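You operate a simulated robot arm through the tools that you are given. There is no shell and no other tool. Be economical: measure what you need, move in short steps, check, and stop when the job is done.

You are at the controls of a simulated robot arm. One attempt, no reset.

TASK
Wipe the smeared meter window and check that it reads 0 %.
Fine: rub with the white block and put it back; lamp on to read, off after.
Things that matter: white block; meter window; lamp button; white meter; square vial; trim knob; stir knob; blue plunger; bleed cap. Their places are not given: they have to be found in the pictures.

It is judged by the outcome, as a careful person would: the job done as asked, and still so three seconds after it is handed in. It fails if anything else is knocked over, pushed out of place, dropped, spilled or broken.

THE ROBOT
A 6-joint arm with a two-finger parallel gripper, fixed in place. Base frame: the origin is at the foot of the arm, x ahead of it, y to its left, z up; the work surface is at about z = 880. Readings come in mm, degrees, newtons and seconds.
With the tool pointing down near the work surface it reaches from about 260 to 660 mm from the base axis. Its first joint turns from -66.0 to 66.0 degrees. Payload 2.9 kg.
The TCP is the grasp point between the finger pads, 30 mm short of the fingertips. In the tool frame z runs along the fingers and y along their closing line. Largest opening 110 mm; finger width 20, thickness 10; the body of the gripper, 48 by 112 mm, starts 55 mm behind the TCP.
Orientation is that of the tool frame in the base frame, as a unit quaternion [w, x, y, z]. With the fingers straight down and closing along the base's y, the tool's x points along the base's -x, its y along +y and its z along -z.

THE INTERFACE
- The arm moves only by the tool move_arm. Its argument "commands" is a list of rows, each an object (a shift or turn left out is 0, a gripper value left out holds the last) with "xyz": the shift along the tool's x, y, z in mm, a list of three; "turn": the turn, a rotation vector about the tool's x, y, z in degrees, a list of three; "jaw": the gripper command, from -1 (shut) to 1 (fully open), values between in proportion. In form: [{"xyz": [x, y, z], "turn": [ax, ay, az], "jaw": jaw}, ...]. A call has 1 to 10 rows; each row shifts and turns the commanded pose from where the row before left it, along the tool's axes as they then stand. Rows are played at 5 a second. More than 50 mm and 8.6 degrees between two rows, or a gripper value outside its range, and nothing of the call is played. A pose out of reach is approached as far as the arm can. The call stops where the force on the tool passes 40 N (or 10 N more than at its start, if that is more) or the arm is blocked; 0.2 s more then pass. Each finger travels about 108 mm/s and halts on what it meets, pressing with about 35 N; the grip force reading is that of the motor and also rises with nothing between the fingers. The clock runs only during rows and for 0.2 s after the last one: add rows that do not move to give the fingers time. The reply holds the time, the measured pose of the TCP, the force on the tool along the base axes, the opening and the grip force, in the units named above and with some noise.
- Cameras (640 x 400 px; columns grow to the right, rows downward): "scene" is fixed at [72.2, 424.4, 1397.3]; the picture's right is [-0.82, -0.57, 0.00], its down [-0.26, 0.38, -0.89] and it looks along [0.51, -0.73, -0.46] (base axes); focal length 342 px, centre (320, 200). "wrist" rides on the gripper at [-36, 0, -57] in the tool frame; the picture's right is [0.00, -1.00, 0.00], its down [0.97, 0.00, -0.24] and it looks along [0.24, 0.00, 0.97] (tool axes); focal length 218 px, centre (320, 200).
- capture(camera): a new picture of that camera. It takes no simulated time.
- point_at(camera, pixels): for up to 12 pixels [column, row] of the newest picture of that camera ("zoom" is the newest enlarged one), the place [x, y, z] in the base frame of the surface seen there, good to about 2 mm. It takes no simulated time.
- close_up(camera, box): a new picture of the part [left, top, right, bottom] of that camera's present view, enlarged. It takes no simulated time.
- hand_in(): hands the job in; it is judged then, once.

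Work in short steps. Measure before you move; look again where a grasp or a placing could have gone wrong, and mend it. You have 80 turns and 38 pictures in all, those below and enlarged ones among them. Open the gripper and draw the arm clear of the work before you hand the job in, unless the task says otherwise; then end with one line.

The tools are called after "Request:" by a JSON object that holds its "fn" and its "kwargs". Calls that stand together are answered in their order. move_arm: Moves the arm, as the interface text tells. Its arguments: {"type":"object","properties":{"commands":{"type":"array","items":{"type":"object","properties":{"xyz":{"type":"array","items":{"type":"number"}},"turn":{"type":"array","items":{"type":"number"}},"jaw":{"type":"number"}}}}},"required":["commands"]} The other tools are called the same way: capture (camera) takes a picture; point_at (camera, pixels) gives the place of the surface under pixels of a picture; close_up (camera, box) takes an enlarged picture of a part of a camera's view; hand_in () hands the job in.

At the start:

```text
time_s: 0.0
tcp_pos: [475.9, -137.6, 1187.0]
orientation: [0.0, 0.0, 1.0, 0.0]
contact_force: [-0.2, 0.3, -0.1]
width: 110.1
gripper_force: 0.0
```

scene: 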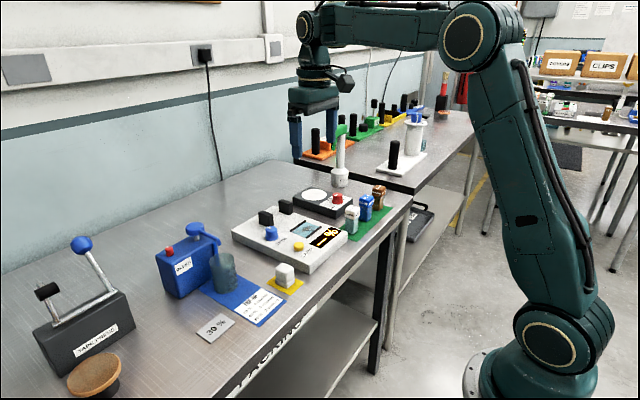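
wrist: 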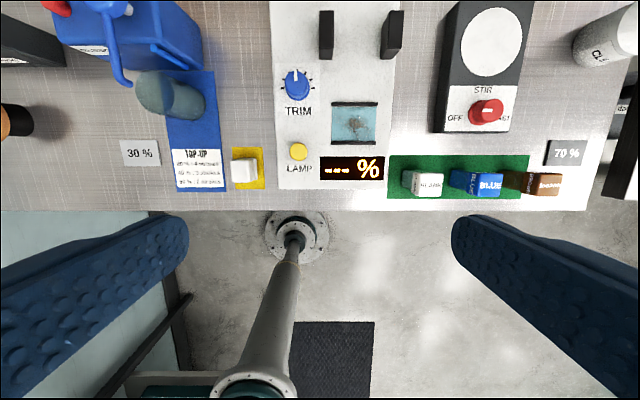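

The pictures show the meter, its smeared window at wrist (354,123), the lamp button at (298,151) and the white block on a yellow pad at (244,171). I'll take enlarged views to identify these.

Request:
{"fn": "close_up", "kwargs": {"camera": "wrist", "box": [120, 60, 400, 210]}}

Request:
{"fn": "close_up", "kwargs": {"camera": "scene", "box": [180, 170, 400, 330]}}

Request:
{"fn": "point_at", "kwargs": {"camera": "wrist", "pixels": [[240, 165], [298, 150], [340, 110], [370, 110], [340, 137], [370, 137], [326, 15], [391, 20], [295, 80], [352, 168], [420, 175], [262, 185]]}}

```text
2.29 times, centred on (260, 135) of wrist
```

zoom: 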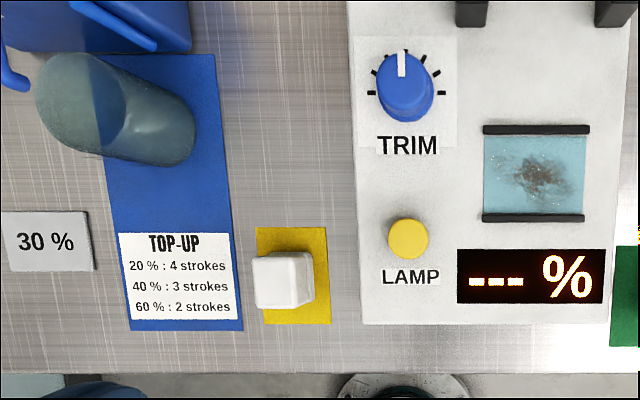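

```text
2.50 times, centred on (290, 250) of scene
```

zoom: 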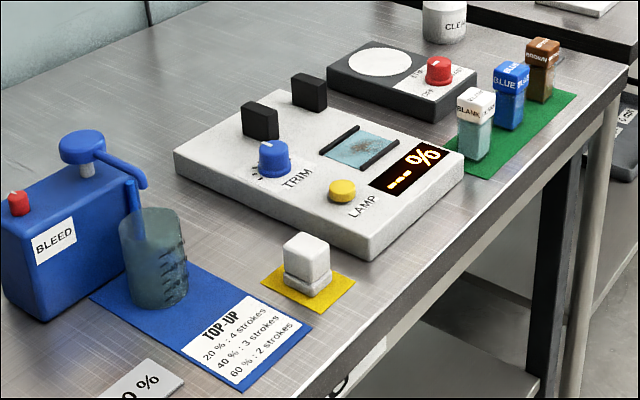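

```text
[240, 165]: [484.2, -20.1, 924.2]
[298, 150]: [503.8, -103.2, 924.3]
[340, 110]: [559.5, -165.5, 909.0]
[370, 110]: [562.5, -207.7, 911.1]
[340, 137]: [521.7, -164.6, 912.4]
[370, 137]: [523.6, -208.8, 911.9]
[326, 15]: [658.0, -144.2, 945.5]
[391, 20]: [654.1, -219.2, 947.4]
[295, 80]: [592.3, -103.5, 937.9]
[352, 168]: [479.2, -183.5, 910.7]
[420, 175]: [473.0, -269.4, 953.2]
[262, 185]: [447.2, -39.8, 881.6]
```

The block seems to have a white top with a grey felt foot. I'll measure its extents and the rails in the newest zoom (scene).

Request:
{"fn": "point_at", "kwargs": {"camera": "zoom", "pixels": [[305, 245], [286, 247], [325, 243], [302, 262], [307, 235], [305, 272], [290, 280], [325, 280], [340, 130], [378, 155], [342, 185], [357, 150]]}}

Request:
{"fn": "close_up", "kwargs": {"camera": "scene", "box": [260, 250, 320, 300]}}

```text
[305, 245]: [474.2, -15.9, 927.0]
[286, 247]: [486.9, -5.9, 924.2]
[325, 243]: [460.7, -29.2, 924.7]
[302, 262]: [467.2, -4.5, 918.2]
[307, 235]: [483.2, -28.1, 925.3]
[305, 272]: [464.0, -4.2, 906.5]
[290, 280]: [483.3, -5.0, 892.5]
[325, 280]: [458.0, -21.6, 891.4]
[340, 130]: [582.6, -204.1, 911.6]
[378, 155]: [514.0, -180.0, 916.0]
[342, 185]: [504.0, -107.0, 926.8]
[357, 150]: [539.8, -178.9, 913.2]
```

```text
8.00 times, centred on (290, 275) of scene
```

zoom: 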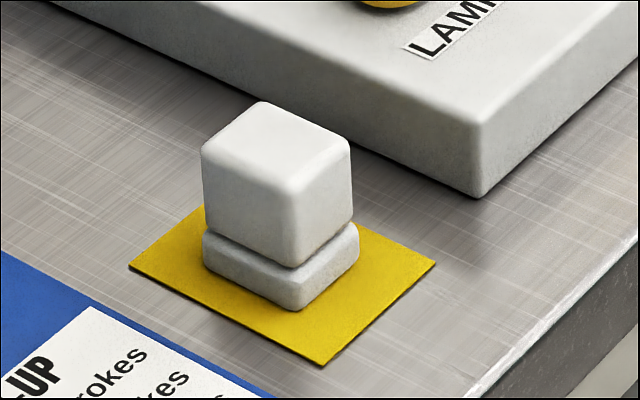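

Block centre is near (473,-18), about 30 mm wide, z 881–926. I'll move above it with the jaws at about 60 mm and look.

Request:
{"fn": "move_arm", "kwargs": {"commands": [{"xyz": [1, 40, 40], "jaw": 0.09}, {"xyz": [1, 40, 40]}, {"xyz": [1, 39.6, 40]}, {"xyz": [0, 0, 45]}, {}, {}]}}

Request:
{"fn": "capture", "kwargs": {"camera": "wrist"}}

```text
refused: row 1 steps farther than a row can; nothing moved
```

```text
32 pictures are left
```

wrist: 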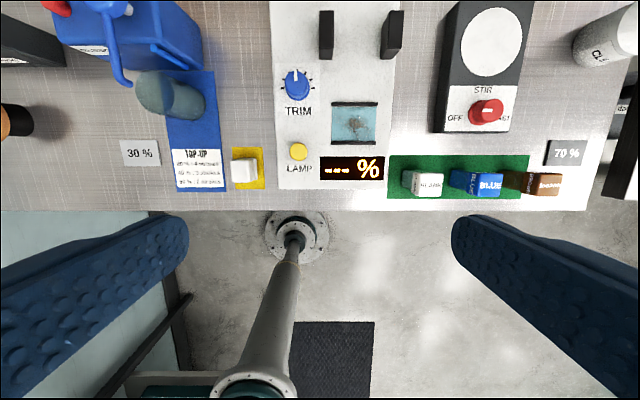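

That step was over 50 mm in total, so I'll use smaller steps.

Request:
{"fn": "move_arm", "kwargs": {"commands": [{"xyz": [1, 30, 35], "jaw": 0.09}, {"xyz": [1, 30, 35]}, {"xyz": [1, 30, 35]}, {"xyz": [0, 29.6, 35]}, {"xyz": [0, 0, 40]}, {}, {}]}}

Request:
{"fn": "capture", "kwargs": {"camera": "wrist"}}

```text
time_s: 1.6
tcp_pos: [471.3, -13.6, 1007.9]
orientation: [0.0, 0.0, 1.0, 0.0]
contact_force: [-0.5, 0.4, 1.1]
width: 60.0
gripper_force: 0.1
```

```text
31 pictures are left
```

wrist: 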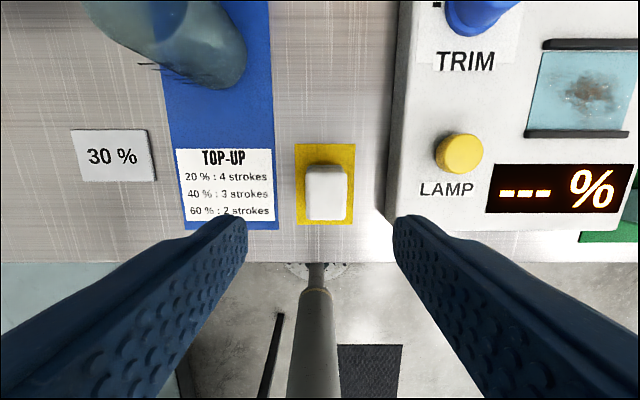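

The block is at (326,195) in view; I'll measure its edges and the rails, window and pad from here.

Request:
{"fn": "point_at", "kwargs": {"camera": "wrist", "pixels": [[308, 190], [345, 190], [326, 172], [326, 215], [296, 150], [353, 150], [299, 222], [592, 52], [580, 126], [545, 90], [580, 134], [460, 150]]}}

Request:
{"fn": "move_arm", "kwargs": {"commands": [{}]}}

```text
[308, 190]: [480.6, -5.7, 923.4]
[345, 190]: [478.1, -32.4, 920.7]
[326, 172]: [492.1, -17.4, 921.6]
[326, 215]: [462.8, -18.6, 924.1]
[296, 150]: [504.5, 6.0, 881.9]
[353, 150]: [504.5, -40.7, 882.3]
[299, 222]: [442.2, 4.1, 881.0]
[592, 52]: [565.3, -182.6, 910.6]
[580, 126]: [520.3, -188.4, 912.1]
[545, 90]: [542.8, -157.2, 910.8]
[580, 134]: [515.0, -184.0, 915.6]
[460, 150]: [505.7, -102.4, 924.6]
```

```text
time_s: 2.0
tcp_pos: [472.7, -14.1, 1008.4]
orientation: [-0.001, 0.0, 1.0, 0.0]
contact_force: [-0.3, 0.4, -0.4]
width: 60.1
gripper_force: 0.0
```

The TCP is about 4 mm left of the block centre (y -18.3, x ~474). I'll correct that and descend to z≈915.

Request:
{"fn": "move_arm", "kwargs": {"commands": [{"xyz": [-1, -4.2, 30]}, {"xyz": [0, 0, 30]}, {"xyz": [0, 0, 20]}, {"xyz": [0, 0, 12]}, {}, {}]}}

Request:
{"fn": "close_up", "kwargs": {"camera": "scene", "box": [230, 220, 350, 310]}}

```text
time_s: 3.4
tcp_pos: [473.2, -20.1, 915.7]
orientation: [0.0, 0.001, 1.0, 0.0]
contact_force: [0.9, -0.3, 0.2]
width: 60.3
gripper_force: 0.0
```

```text
4.44 times, centred on (290, 265) of scene
```

zoom: 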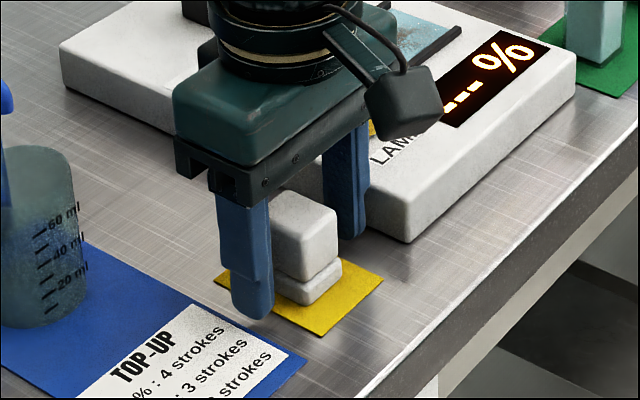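

Fingers straddle the block cleanly. I'll raise 3 mm for tip clearance, then close and lift a little.

Request:
{"fn": "move_arm", "kwargs": {"commands": [{"xyz": [0, 1, -3]}, {"jaw": -1}, {}, {}, {}]}}

Request:
{"fn": "move_arm", "kwargs": {"commands": [{"xyz": [0, 0, -20]}, {"xyz": [0, 0, -30]}, {"xyz": [0, 0, -30]}, {}, {}]}}

Request:
{"fn": "capture", "kwargs": {"camera": "wrist"}}

```text
time_s: 4.6
tcp_pos: [472.8, -18.4, 918.3]
orientation: [0.001, 0.0, 1.0, 0.0]
contact_force: [0.4, 0.4, 1.6]
width: 29.1
gripper_force: 35.0
```

```text
time_s: 5.8
tcp_pos: [472.3, -19.8, 998.1]
orientation: [0.0, 0.0, 1.0, 0.0]
contact_force: [-0.8, -0.1, -0.2]
width: 29.0
gripper_force: 35.1
```

```text
29 pictures are left
```

wrist: 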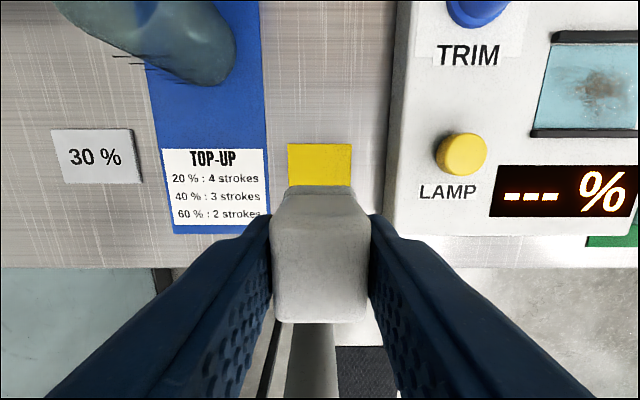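

The block is held (29 mm, 35 N). Next I move over the window centre (542,-185), staying at z≈998.

Request:
{"fn": "move_arm", "kwargs": {"commands": [{"xyz": [-15, -40, 0]}, {"xyz": [-15, -40, 0]}, {"xyz": [-19, -40, 0]}, {"xyz": [-19, -45, 0]}, {}, {}]}}

Request:
{"fn": "capture", "kwargs": {"camera": "wrist"}}

```text
time_s: 7.2
tcp_pos: [538.8, -183.6, 997.7]
orientation: [0.0, 0.0, 1.0, 0.001]
contact_force: [0.6, -0.8, -0.1]
width: 28.6
gripper_force: 34.9
```

```text
28 pictures are left
```

wrist: 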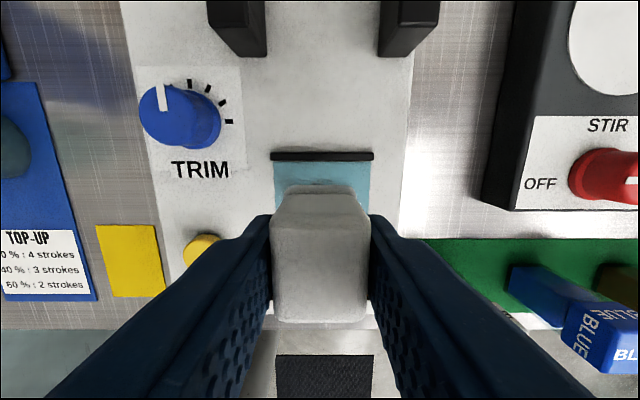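

Window edges are visible behind the block; I'll verify them, and approach in small steps.

Request:
{"fn": "point_at", "kwargs": {"camera": "wrist", "pixels": [[278, 172], [366, 172], [322, 163], [322, 156]]}}

Request:
{"fn": "move_arm", "kwargs": {"commands": [{"xyz": [-2, -0.5, 25]}, {"xyz": [0, 0, 14]}, {"xyz": [0, 0, 6]}, {"xyz": [0, 0, 2]}, {}]}}

```text
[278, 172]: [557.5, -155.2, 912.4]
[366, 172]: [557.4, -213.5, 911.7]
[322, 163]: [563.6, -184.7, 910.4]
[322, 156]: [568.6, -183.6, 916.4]
```

```text
time_s: 8.4
tcp_pos: [543.1, -184.7, 950.4]
orientation: [0.0, 0.0, 1.0, 0.0]
contact_force: [-1.6, 1.0, -0.5]
width: 29.2
gripper_force: 34.7
```

No contact yet at z 950; I'll go down 1 mm at a time and watch for force.

Request:
{"fn": "move_arm", "kwargs": {"commands": [{"xyz": [2, 0, 1]}, {"xyz": [0, 0, 1]}, {}]}}

Request:
{"fn": "move_arm", "kwargs": {"commands": [{"xyz": [0, 0, 1]}, {}]}}

```text
time_s: 9.2
tcp_pos: [541.6, -186.4, 949.9]
orientation: [0.0, 0.0, 1.0, 0.0]
contact_force: [-0.3, 0.2, 0.2]
width: 29.0
gripper_force: 34.9
```

```text
time_s: 9.8
tcp_pos: [541.3, -186.5, 949.7]
orientation: [0.0, 0.0, 1.0, 0.0]
contact_force: [0.1, 1.3, 2.5]
width: 29.1
gripper_force: 34.8
```

Contact is just beginning (2.5 N at z≈949). I'll press another 1 mm and see.

Request:
{"fn": "move_arm", "kwargs": {"commands": [{"xyz": [0, 0, 1]}, {}]}}

```text
time_s: 10.4
tcp_pos: [541.6, -186.1, 949.5]
orientation: [0.0, 0.001, 1.0, -0.001]
contact_force: [-5.1, -1.6, 17.2]
width: 29.1
gripper_force: 35.1
```

It presses at 17 N now. I'll ease off slightly and rub along y, between the rails.

Request:
{"fn": "move_arm", "kwargs": {"commands": [{"xyz": [0, 6, -0.4]}, {"xyz": [0, 6, 0]}, {"xyz": [0, -8, 0]}, {"xyz": [0, -8, 0]}, {"xyz": [0, -8, 0]}, {"xyz": [0, 8, 0]}, {"xyz": [0, 8, 0]}, {"xyz": [0, 8, 0]}, {"xyz": [0, -12, 0]}, {}]}}

```text
time_s: 12.6
tcp_pos: [543.0, -183.0, 948.8]
orientation: [0.003, -0.003, 1.0, -0.001]
contact_force: [1.8, 14.2, 32.3]
width: 29.1
gripper_force: 35.0
```

The force rose to 32 N, so I'll ease up 0.7 mm and rub two lanes offset in x by ±4 mm.

Request:
{"fn": "move_arm", "kwargs": {"commands": [{"xyz": [0, -2, -0.7]}, {"xyz": [-4, 0, 0]}, {"xyz": [0, 10, 0]}, {"xyz": [0, -10, 0]}, {"xyz": [0, -10, 0]}, {"xyz": [0, 10, 0]}, {}]}}

Request:
{"fn": "move_arm", "kwargs": {"commands": [{"xyz": [8, 0, 0]}, {"xyz": [0, 10, 0]}, {"xyz": [0, -10, 0]}, {"xyz": [0, -10, 0]}, {"xyz": [0, 10, 0]}, {}]}}

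```text
time_s: 14.2
tcp_pos: [545.8, -188.8, 948.1]
orientation: [0.0, 0.001, 1.0, 0.0]
contact_force: [-0.1, -7.6, 14.7]
width: 29.0
gripper_force: 35.2
```

```text
time_s: 15.6
tcp_pos: [537.1, -186.2, 949.6]
orientation: [0.001, 0.001, 1.0, -0.001]
contact_force: [-1.6, -8.8, 17.3]
width: 29.1
gripper_force: 34.9
```

Both lanes are done at moderate force. I'll lift 50 mm, shift aside toward +y and look at the window.

Request:
{"fn": "move_arm", "kwargs": {"commands": [{"xyz": [-4, 0, -10]}, {"xyz": [0, 0, -40]}, {"xyz": [10, 40, 0]}, {"xyz": [10, 40, 0]}, {}, {}]}}

Request:
{"fn": "capture", "kwargs": {"camera": "wrist"}}

```text
time_s: 17.0
tcp_pos: [520.8, -107.7, 1000.7]
orientation: [-0.001, 0.0, 1.0, 0.0]
contact_force: [0.3, -0.3, -0.2]
width: 29.3
gripper_force: 35.0
```

```text
27 pictures are left
```

wrist: 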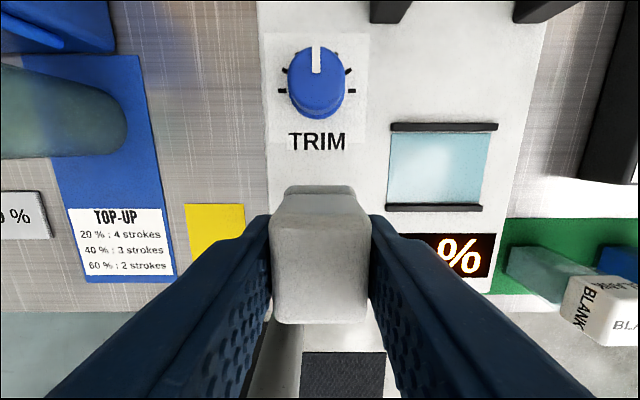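

The window is clean. I'll carry the block back over its yellow pad at (472.6,-19).

Request:
{"fn": "move_arm", "kwargs": {"commands": [{"xyz": [16, 30, 0]}, {"xyz": [16, 30, 0]}, {"xyz": [16, 29, 0]}, {"xyz": [0, 0, 20]}, {}, {}, {}]}}

Request:
{"fn": "capture", "kwargs": {"camera": "wrist"}}

```text
time_s: 18.6
tcp_pos: [474.7, -16.8, 978.1]
orientation: [0.0, 0.0, 1.0, 0.0]
contact_force: [0.1, 0.0, -0.5]
width: 29.2
gripper_force: 34.9
```

```text
26 pictures are left
```

wrist: 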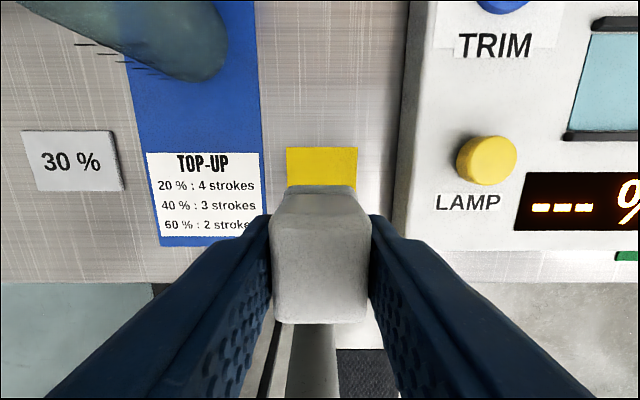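

The block is aligned over the pad (pad centre column ~322). I'll lower to just above z 919 with a small correction.

Request:
{"fn": "move_arm", "kwargs": {"commands": [{"xyz": [1.5, -1.5, 30]}, {"xyz": [0, 0, 20]}, {"xyz": [0, 0, 6]}, {}, {}]}}

Request:
{"fn": "move_arm", "kwargs": {"commands": [{"xyz": [0, 0, 1]}, {}]}}

```text
time_s: 19.8
tcp_pos: [472.9, -17.8, 921.3]
orientation: [0.0, 0.0, 1.0, -0.001]
contact_force: [-0.2, 0.7, -0.4]
width: 29.0
gripper_force: 35.1
```

```text
time_s: 20.4
tcp_pos: [471.9, -18.3, 921.3]
orientation: [0.0, 0.0, 1.0, 0.0]
contact_force: [0.3, -0.9, 0.2]
width: 29.0
gripper_force: 35.2
```

No contact yet; I'll continue down 1 mm at a time.

Request:
{"fn": "move_arm", "kwargs": {"commands": [{"xyz": [0, 0, 1]}, {}]}}

Request:
{"fn": "move_arm", "kwargs": {"commands": [{"xyz": [0, 0, 1]}, {}]}}

```text
time_s: 21.0
tcp_pos: [472.3, -18.2, 920.3]
orientation: [0.0, 0.0, 1.0, -0.001]
contact_force: [0.6, 0.1, -0.3]
width: 29.0
gripper_force: 34.8
```

```text
time_s: 21.6
tcp_pos: [472.0, -20.4, 918.7]
orientation: [0.0, 0.0, 1.0, 0.0]
contact_force: [-0.1, -0.5, -0.8]
width: 29.0
gripper_force: 35.3
```

Request:
{"fn": "move_arm", "kwargs": {"commands": [{"xyz": [0, 0, 0.7]}, {}]}}

```text
time_s: 22.2
tcp_pos: [471.9, -20.3, 919.4]
orientation: [0.0, -0.001, 1.0, -0.001]
contact_force: [0.5, 0.0, 0.3]
width: 29.0
gripper_force: 35.4
```

Still about 0 N; another small step.

Request:
{"fn": "move_arm", "kwargs": {"commands": [{"xyz": [0, 0, 0.7]}, {}]}}

```text
time_s: 22.8
tcp_pos: [472.0, -20.2, 917.1]
orientation: [0.001, 0.0, 1.0, 0.0]
contact_force: [0.2, 0.3, 1.0]
width: 29.1
gripper_force: 35.6
```

The block is at its resting height with the first hint of contact (1 N). I'll open to 60 mm and rise.

Request:
{"fn": "move_arm", "kwargs": {"commands": [{"jaw": 0.05}, {}, {}, {"xyz": [0, 0, -20]}, {"xyz": [0, 0, -40]}, {"xyz": [0, 0, -40]}, {}, {}]}}

Request:
{"fn": "capture", "kwargs": {"camera": "wrist"}}

```text
time_s: 24.6
tcp_pos: [469.6, -18.8, 1020.3]
orientation: [0.0, 0.0, 1.0, 0.001]
contact_force: [-0.6, -0.2, 0.0]
width: 57.6
gripper_force: 0.0
```

```text
25 pictures are left
```

wrist: 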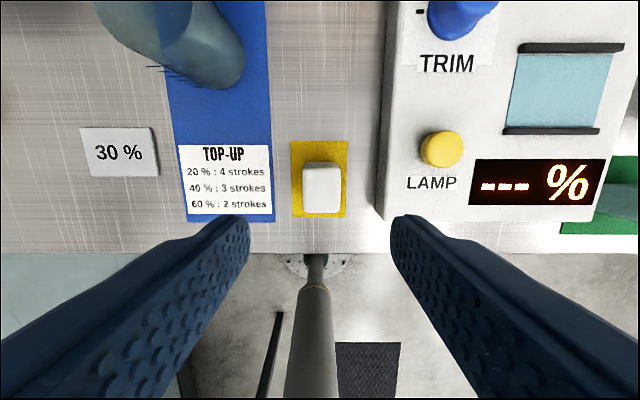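

The block is back on its pad and upright. Next: close the jaws and hover over the lamp button at (505,-103).

Request:
{"fn": "move_arm", "kwargs": {"commands": [{"xyz": [-12, -28, 0], "jaw": -1}, {"xyz": [-12, -28, 0]}, {"xyz": [-11, -28.5, 0]}, {"xyz": [0, 0, 30]}, {}, {}]}}

Request:
{"fn": "capture", "kwargs": {"camera": "wrist"}}

```text
time_s: 26.0
tcp_pos: [506.4, -103.7, 990.4]
orientation: [0.0, -0.001, 1.0, 0.0]
contact_force: [-0.8, -0.9, 1.1]
width: 0.0
gripper_force: 34.8
```

```text
24 pictures are left
```

wrist: 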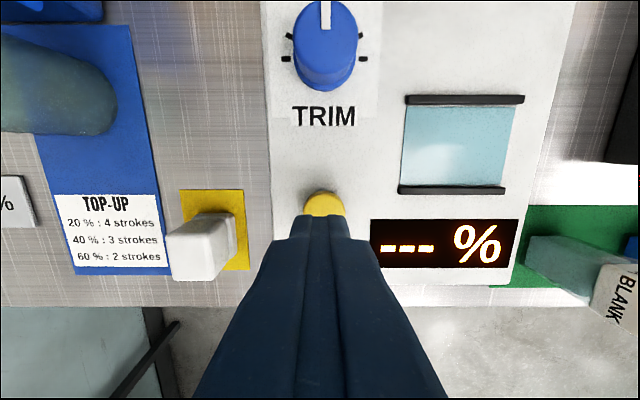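

The tips are right over the button. I'll descend to 2–3 mm above, then press in small steps.

Request:
{"fn": "move_arm", "kwargs": {"commands": [{"xyz": [0, 0, 20]}, {"xyz": [0, 0, 11]}, {}]}}

Request:
{"fn": "move_arm", "kwargs": {"commands": [{"xyz": [0, 0, 2]}, {"xyz": [0, 0, 1]}, {}]}}

```text
time_s: 26.8
tcp_pos: [508.3, -103.8, 956.7]
orientation: [0.0, 0.0, 1.0, 0.0]
contact_force: [0.4, -0.5, 0.1]
width: 0.2
gripper_force: 34.9
```

```text
time_s: 27.6
tcp_pos: [506.9, -104.4, 953.4]
orientation: [0.0, 0.0, 1.0, 0.0]
contact_force: [0.9, 0.9, 0.9]
width: 0.0
gripper_force: 34.8
```

Request:
{"fn": "move_arm", "kwargs": {"commands": [{"xyz": [0, 0, 1]}, {}]}}

Request:
{"fn": "close_up", "kwargs": {"camera": "scene", "box": [230, 190, 390, 290]}}

```text
time_s: 28.2
tcp_pos: [508.0, -103.4, 952.2]
orientation: [0.001, 0.0, 1.0, 0.0]
contact_force: [-0.7, -0.5, 1.6]
width: 0.0
gripper_force: 35.0
```

```text
4.00 times, centred on (310, 240) of scene
```

zoom: 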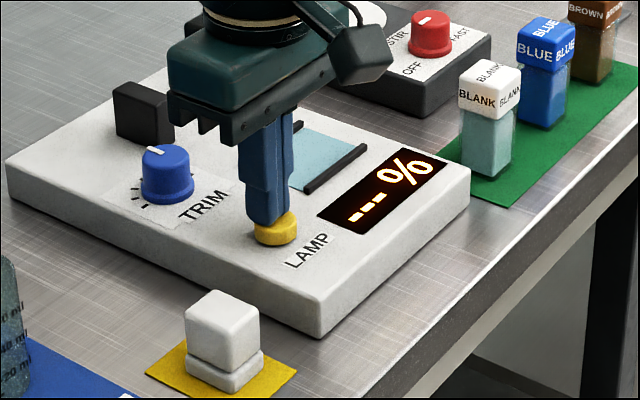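

The tips are touching the button (1.6 N, no reading yet). I'll press 1 mm at a time.

Request:
{"fn": "move_arm", "kwargs": {"commands": [{"xyz": [0, 0, 1]}, {}]}}

Request:
{"fn": "move_arm", "kwargs": {"commands": [{"xyz": [0, 0, 1]}, {}]}}

Request:
{"fn": "close_up", "kwargs": {"camera": "scene", "box": [230, 190, 390, 290]}}

```text
time_s: 28.8
tcp_pos: [507.5, -104.6, 951.7]
orientation: [0.001, 0.0, 1.0, 0.0]
contact_force: [0.5, 1.1, 2.9]
width: 0.0
gripper_force: 35.1
```

```text
time_s: 29.4
tcp_pos: [506.3, -105.0, 951.0]
orientation: [0.0, 0.0, 1.0, 0.0]
contact_force: [-1.2, -0.1, 3.5]
width: 0.0
gripper_force: 35.5
```

```text
4.00 times, centred on (310, 240) of scene
```

zoom: 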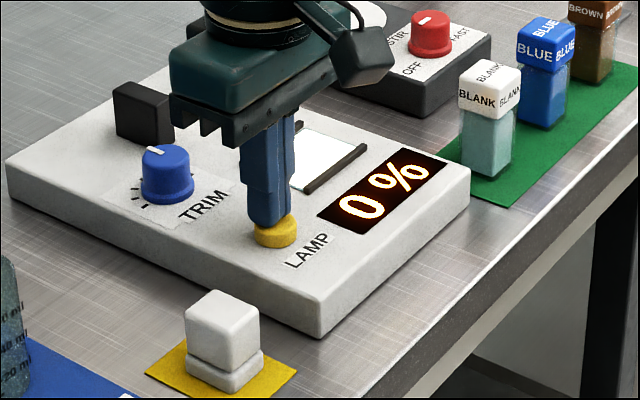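

The lamp is lit and the display reads 0 %. I'll rise off the button and see whether it latches.

Request:
{"fn": "move_arm", "kwargs": {"commands": [{"xyz": [0, 0, -8]}, {}, {}]}}

Request:
{"fn": "close_up", "kwargs": {"camera": "scene", "box": [230, 190, 390, 290]}}

```text
time_s: 30.2
tcp_pos: [507.2, -105.8, 958.6]
orientation: [0.0, 0.0, 1.0, 0.0]
contact_force: [-0.1, 1.0, -0.5]
width: 0.0
gripper_force: 34.9
```

```text
4.00 times, centred on (310, 240) of scene
```

zoom: 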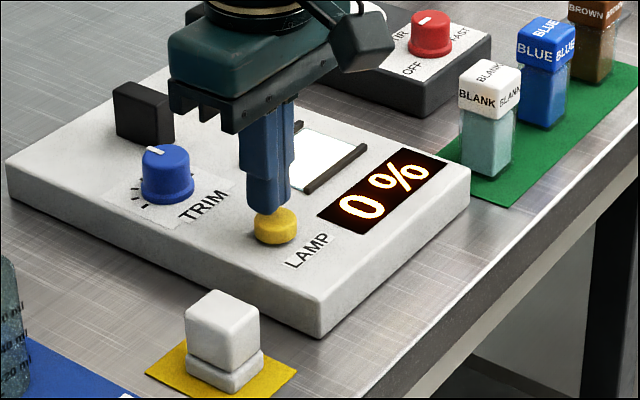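

It latches and reads a steady 0 %. Now I press once more to switch it off, and lift.

Request:
{"fn": "move_arm", "kwargs": {"commands": [{"xyz": [0, 0, 5]}, {"xyz": [0, 0, 2]}, {"xyz": [0, 0, 1]}, {}, {}]}}

Request:
{"fn": "move_arm", "kwargs": {"commands": [{"xyz": [0, 0, -10]}, {"xyz": [0, 0, -40]}, {}]}}

Request:
{"fn": "close_up", "kwargs": {"camera": "scene", "box": [230, 190, 390, 290]}}

```text
time_s: 31.4
tcp_pos: [508.7, -105.2, 950.8]
orientation: [0.0, 0.0, 1.0, 0.001]
contact_force: [-1.3, -0.6, 3.6]
width: 0.0
gripper_force: 35.3
```

```text
time_s: 32.2
tcp_pos: [505.1, -108.7, 998.3]
orientation: [0.0, 0.0, 1.0, 0.0]
contact_force: [0.1, -0.3, 0.2]
width: 0.0
gripper_force: 34.7
```

```text
4.00 times, centred on (310, 240) of scene
```

zoom: 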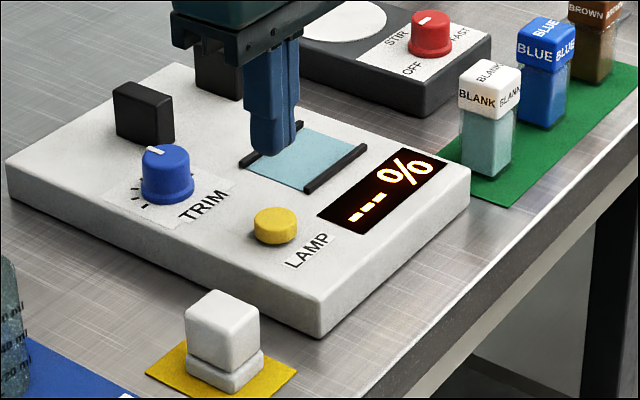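

The lamp is off. I'll raise the arm clear, open the gripper, and take a final look.

Request:
{"fn": "move_arm", "kwargs": {"commands": [{"xyz": [0, 0, -45]}, {"xyz": [0, 0, -45]}, {"xyz": [0, 0, -45]}, {"xyz": [0, 0, -45], "jaw": 1}, {}, {}, {}, {}]}}

Request:
{"fn": "capture", "kwargs": {"camera": "scene"}}

Request:
{"fn": "capture", "kwargs": {"camera": "wrist"}}

```text
time_s: 34.0
tcp_pos: [506.8, -106.5, 1181.6]
orientation: [-0.001, -0.001, 1.0, 0.0]
contact_force: [0.4, 0.3, 0.0]
width: 110.2
gripper_force: 0.0
```

```text
19 pictures are left
```

scene: 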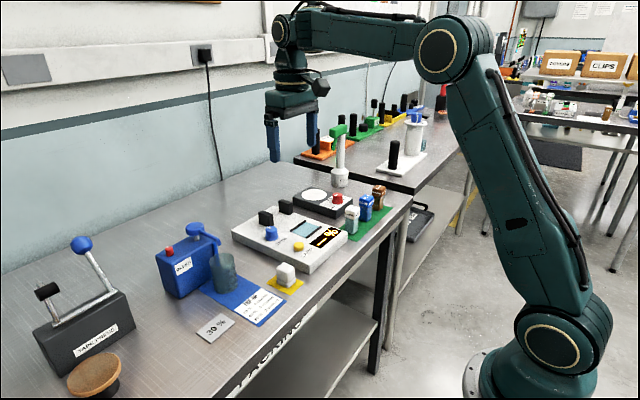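

```text
18 pictures are left
```

wrist: 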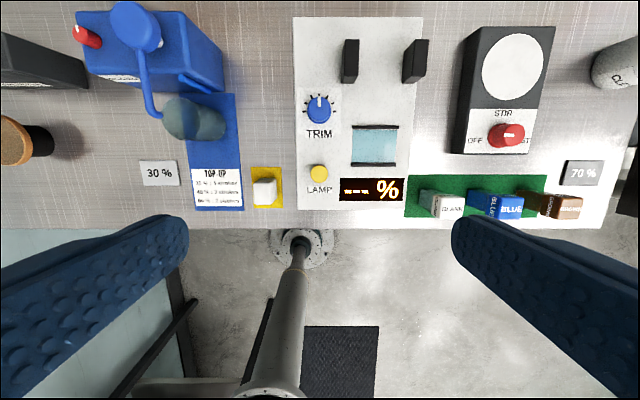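

The window is clean, the block is on its pad, the lamp is off, and everything else is undisturbed. I'm handing in.

Request:
{"fn": "hand_in", "kwargs": {}}

```text
The job is handed in.
```

I rubbed the meter window clean with the white block and put the block back on its pad; with the lamp on the meter read 0 %, and the lamp is now off.
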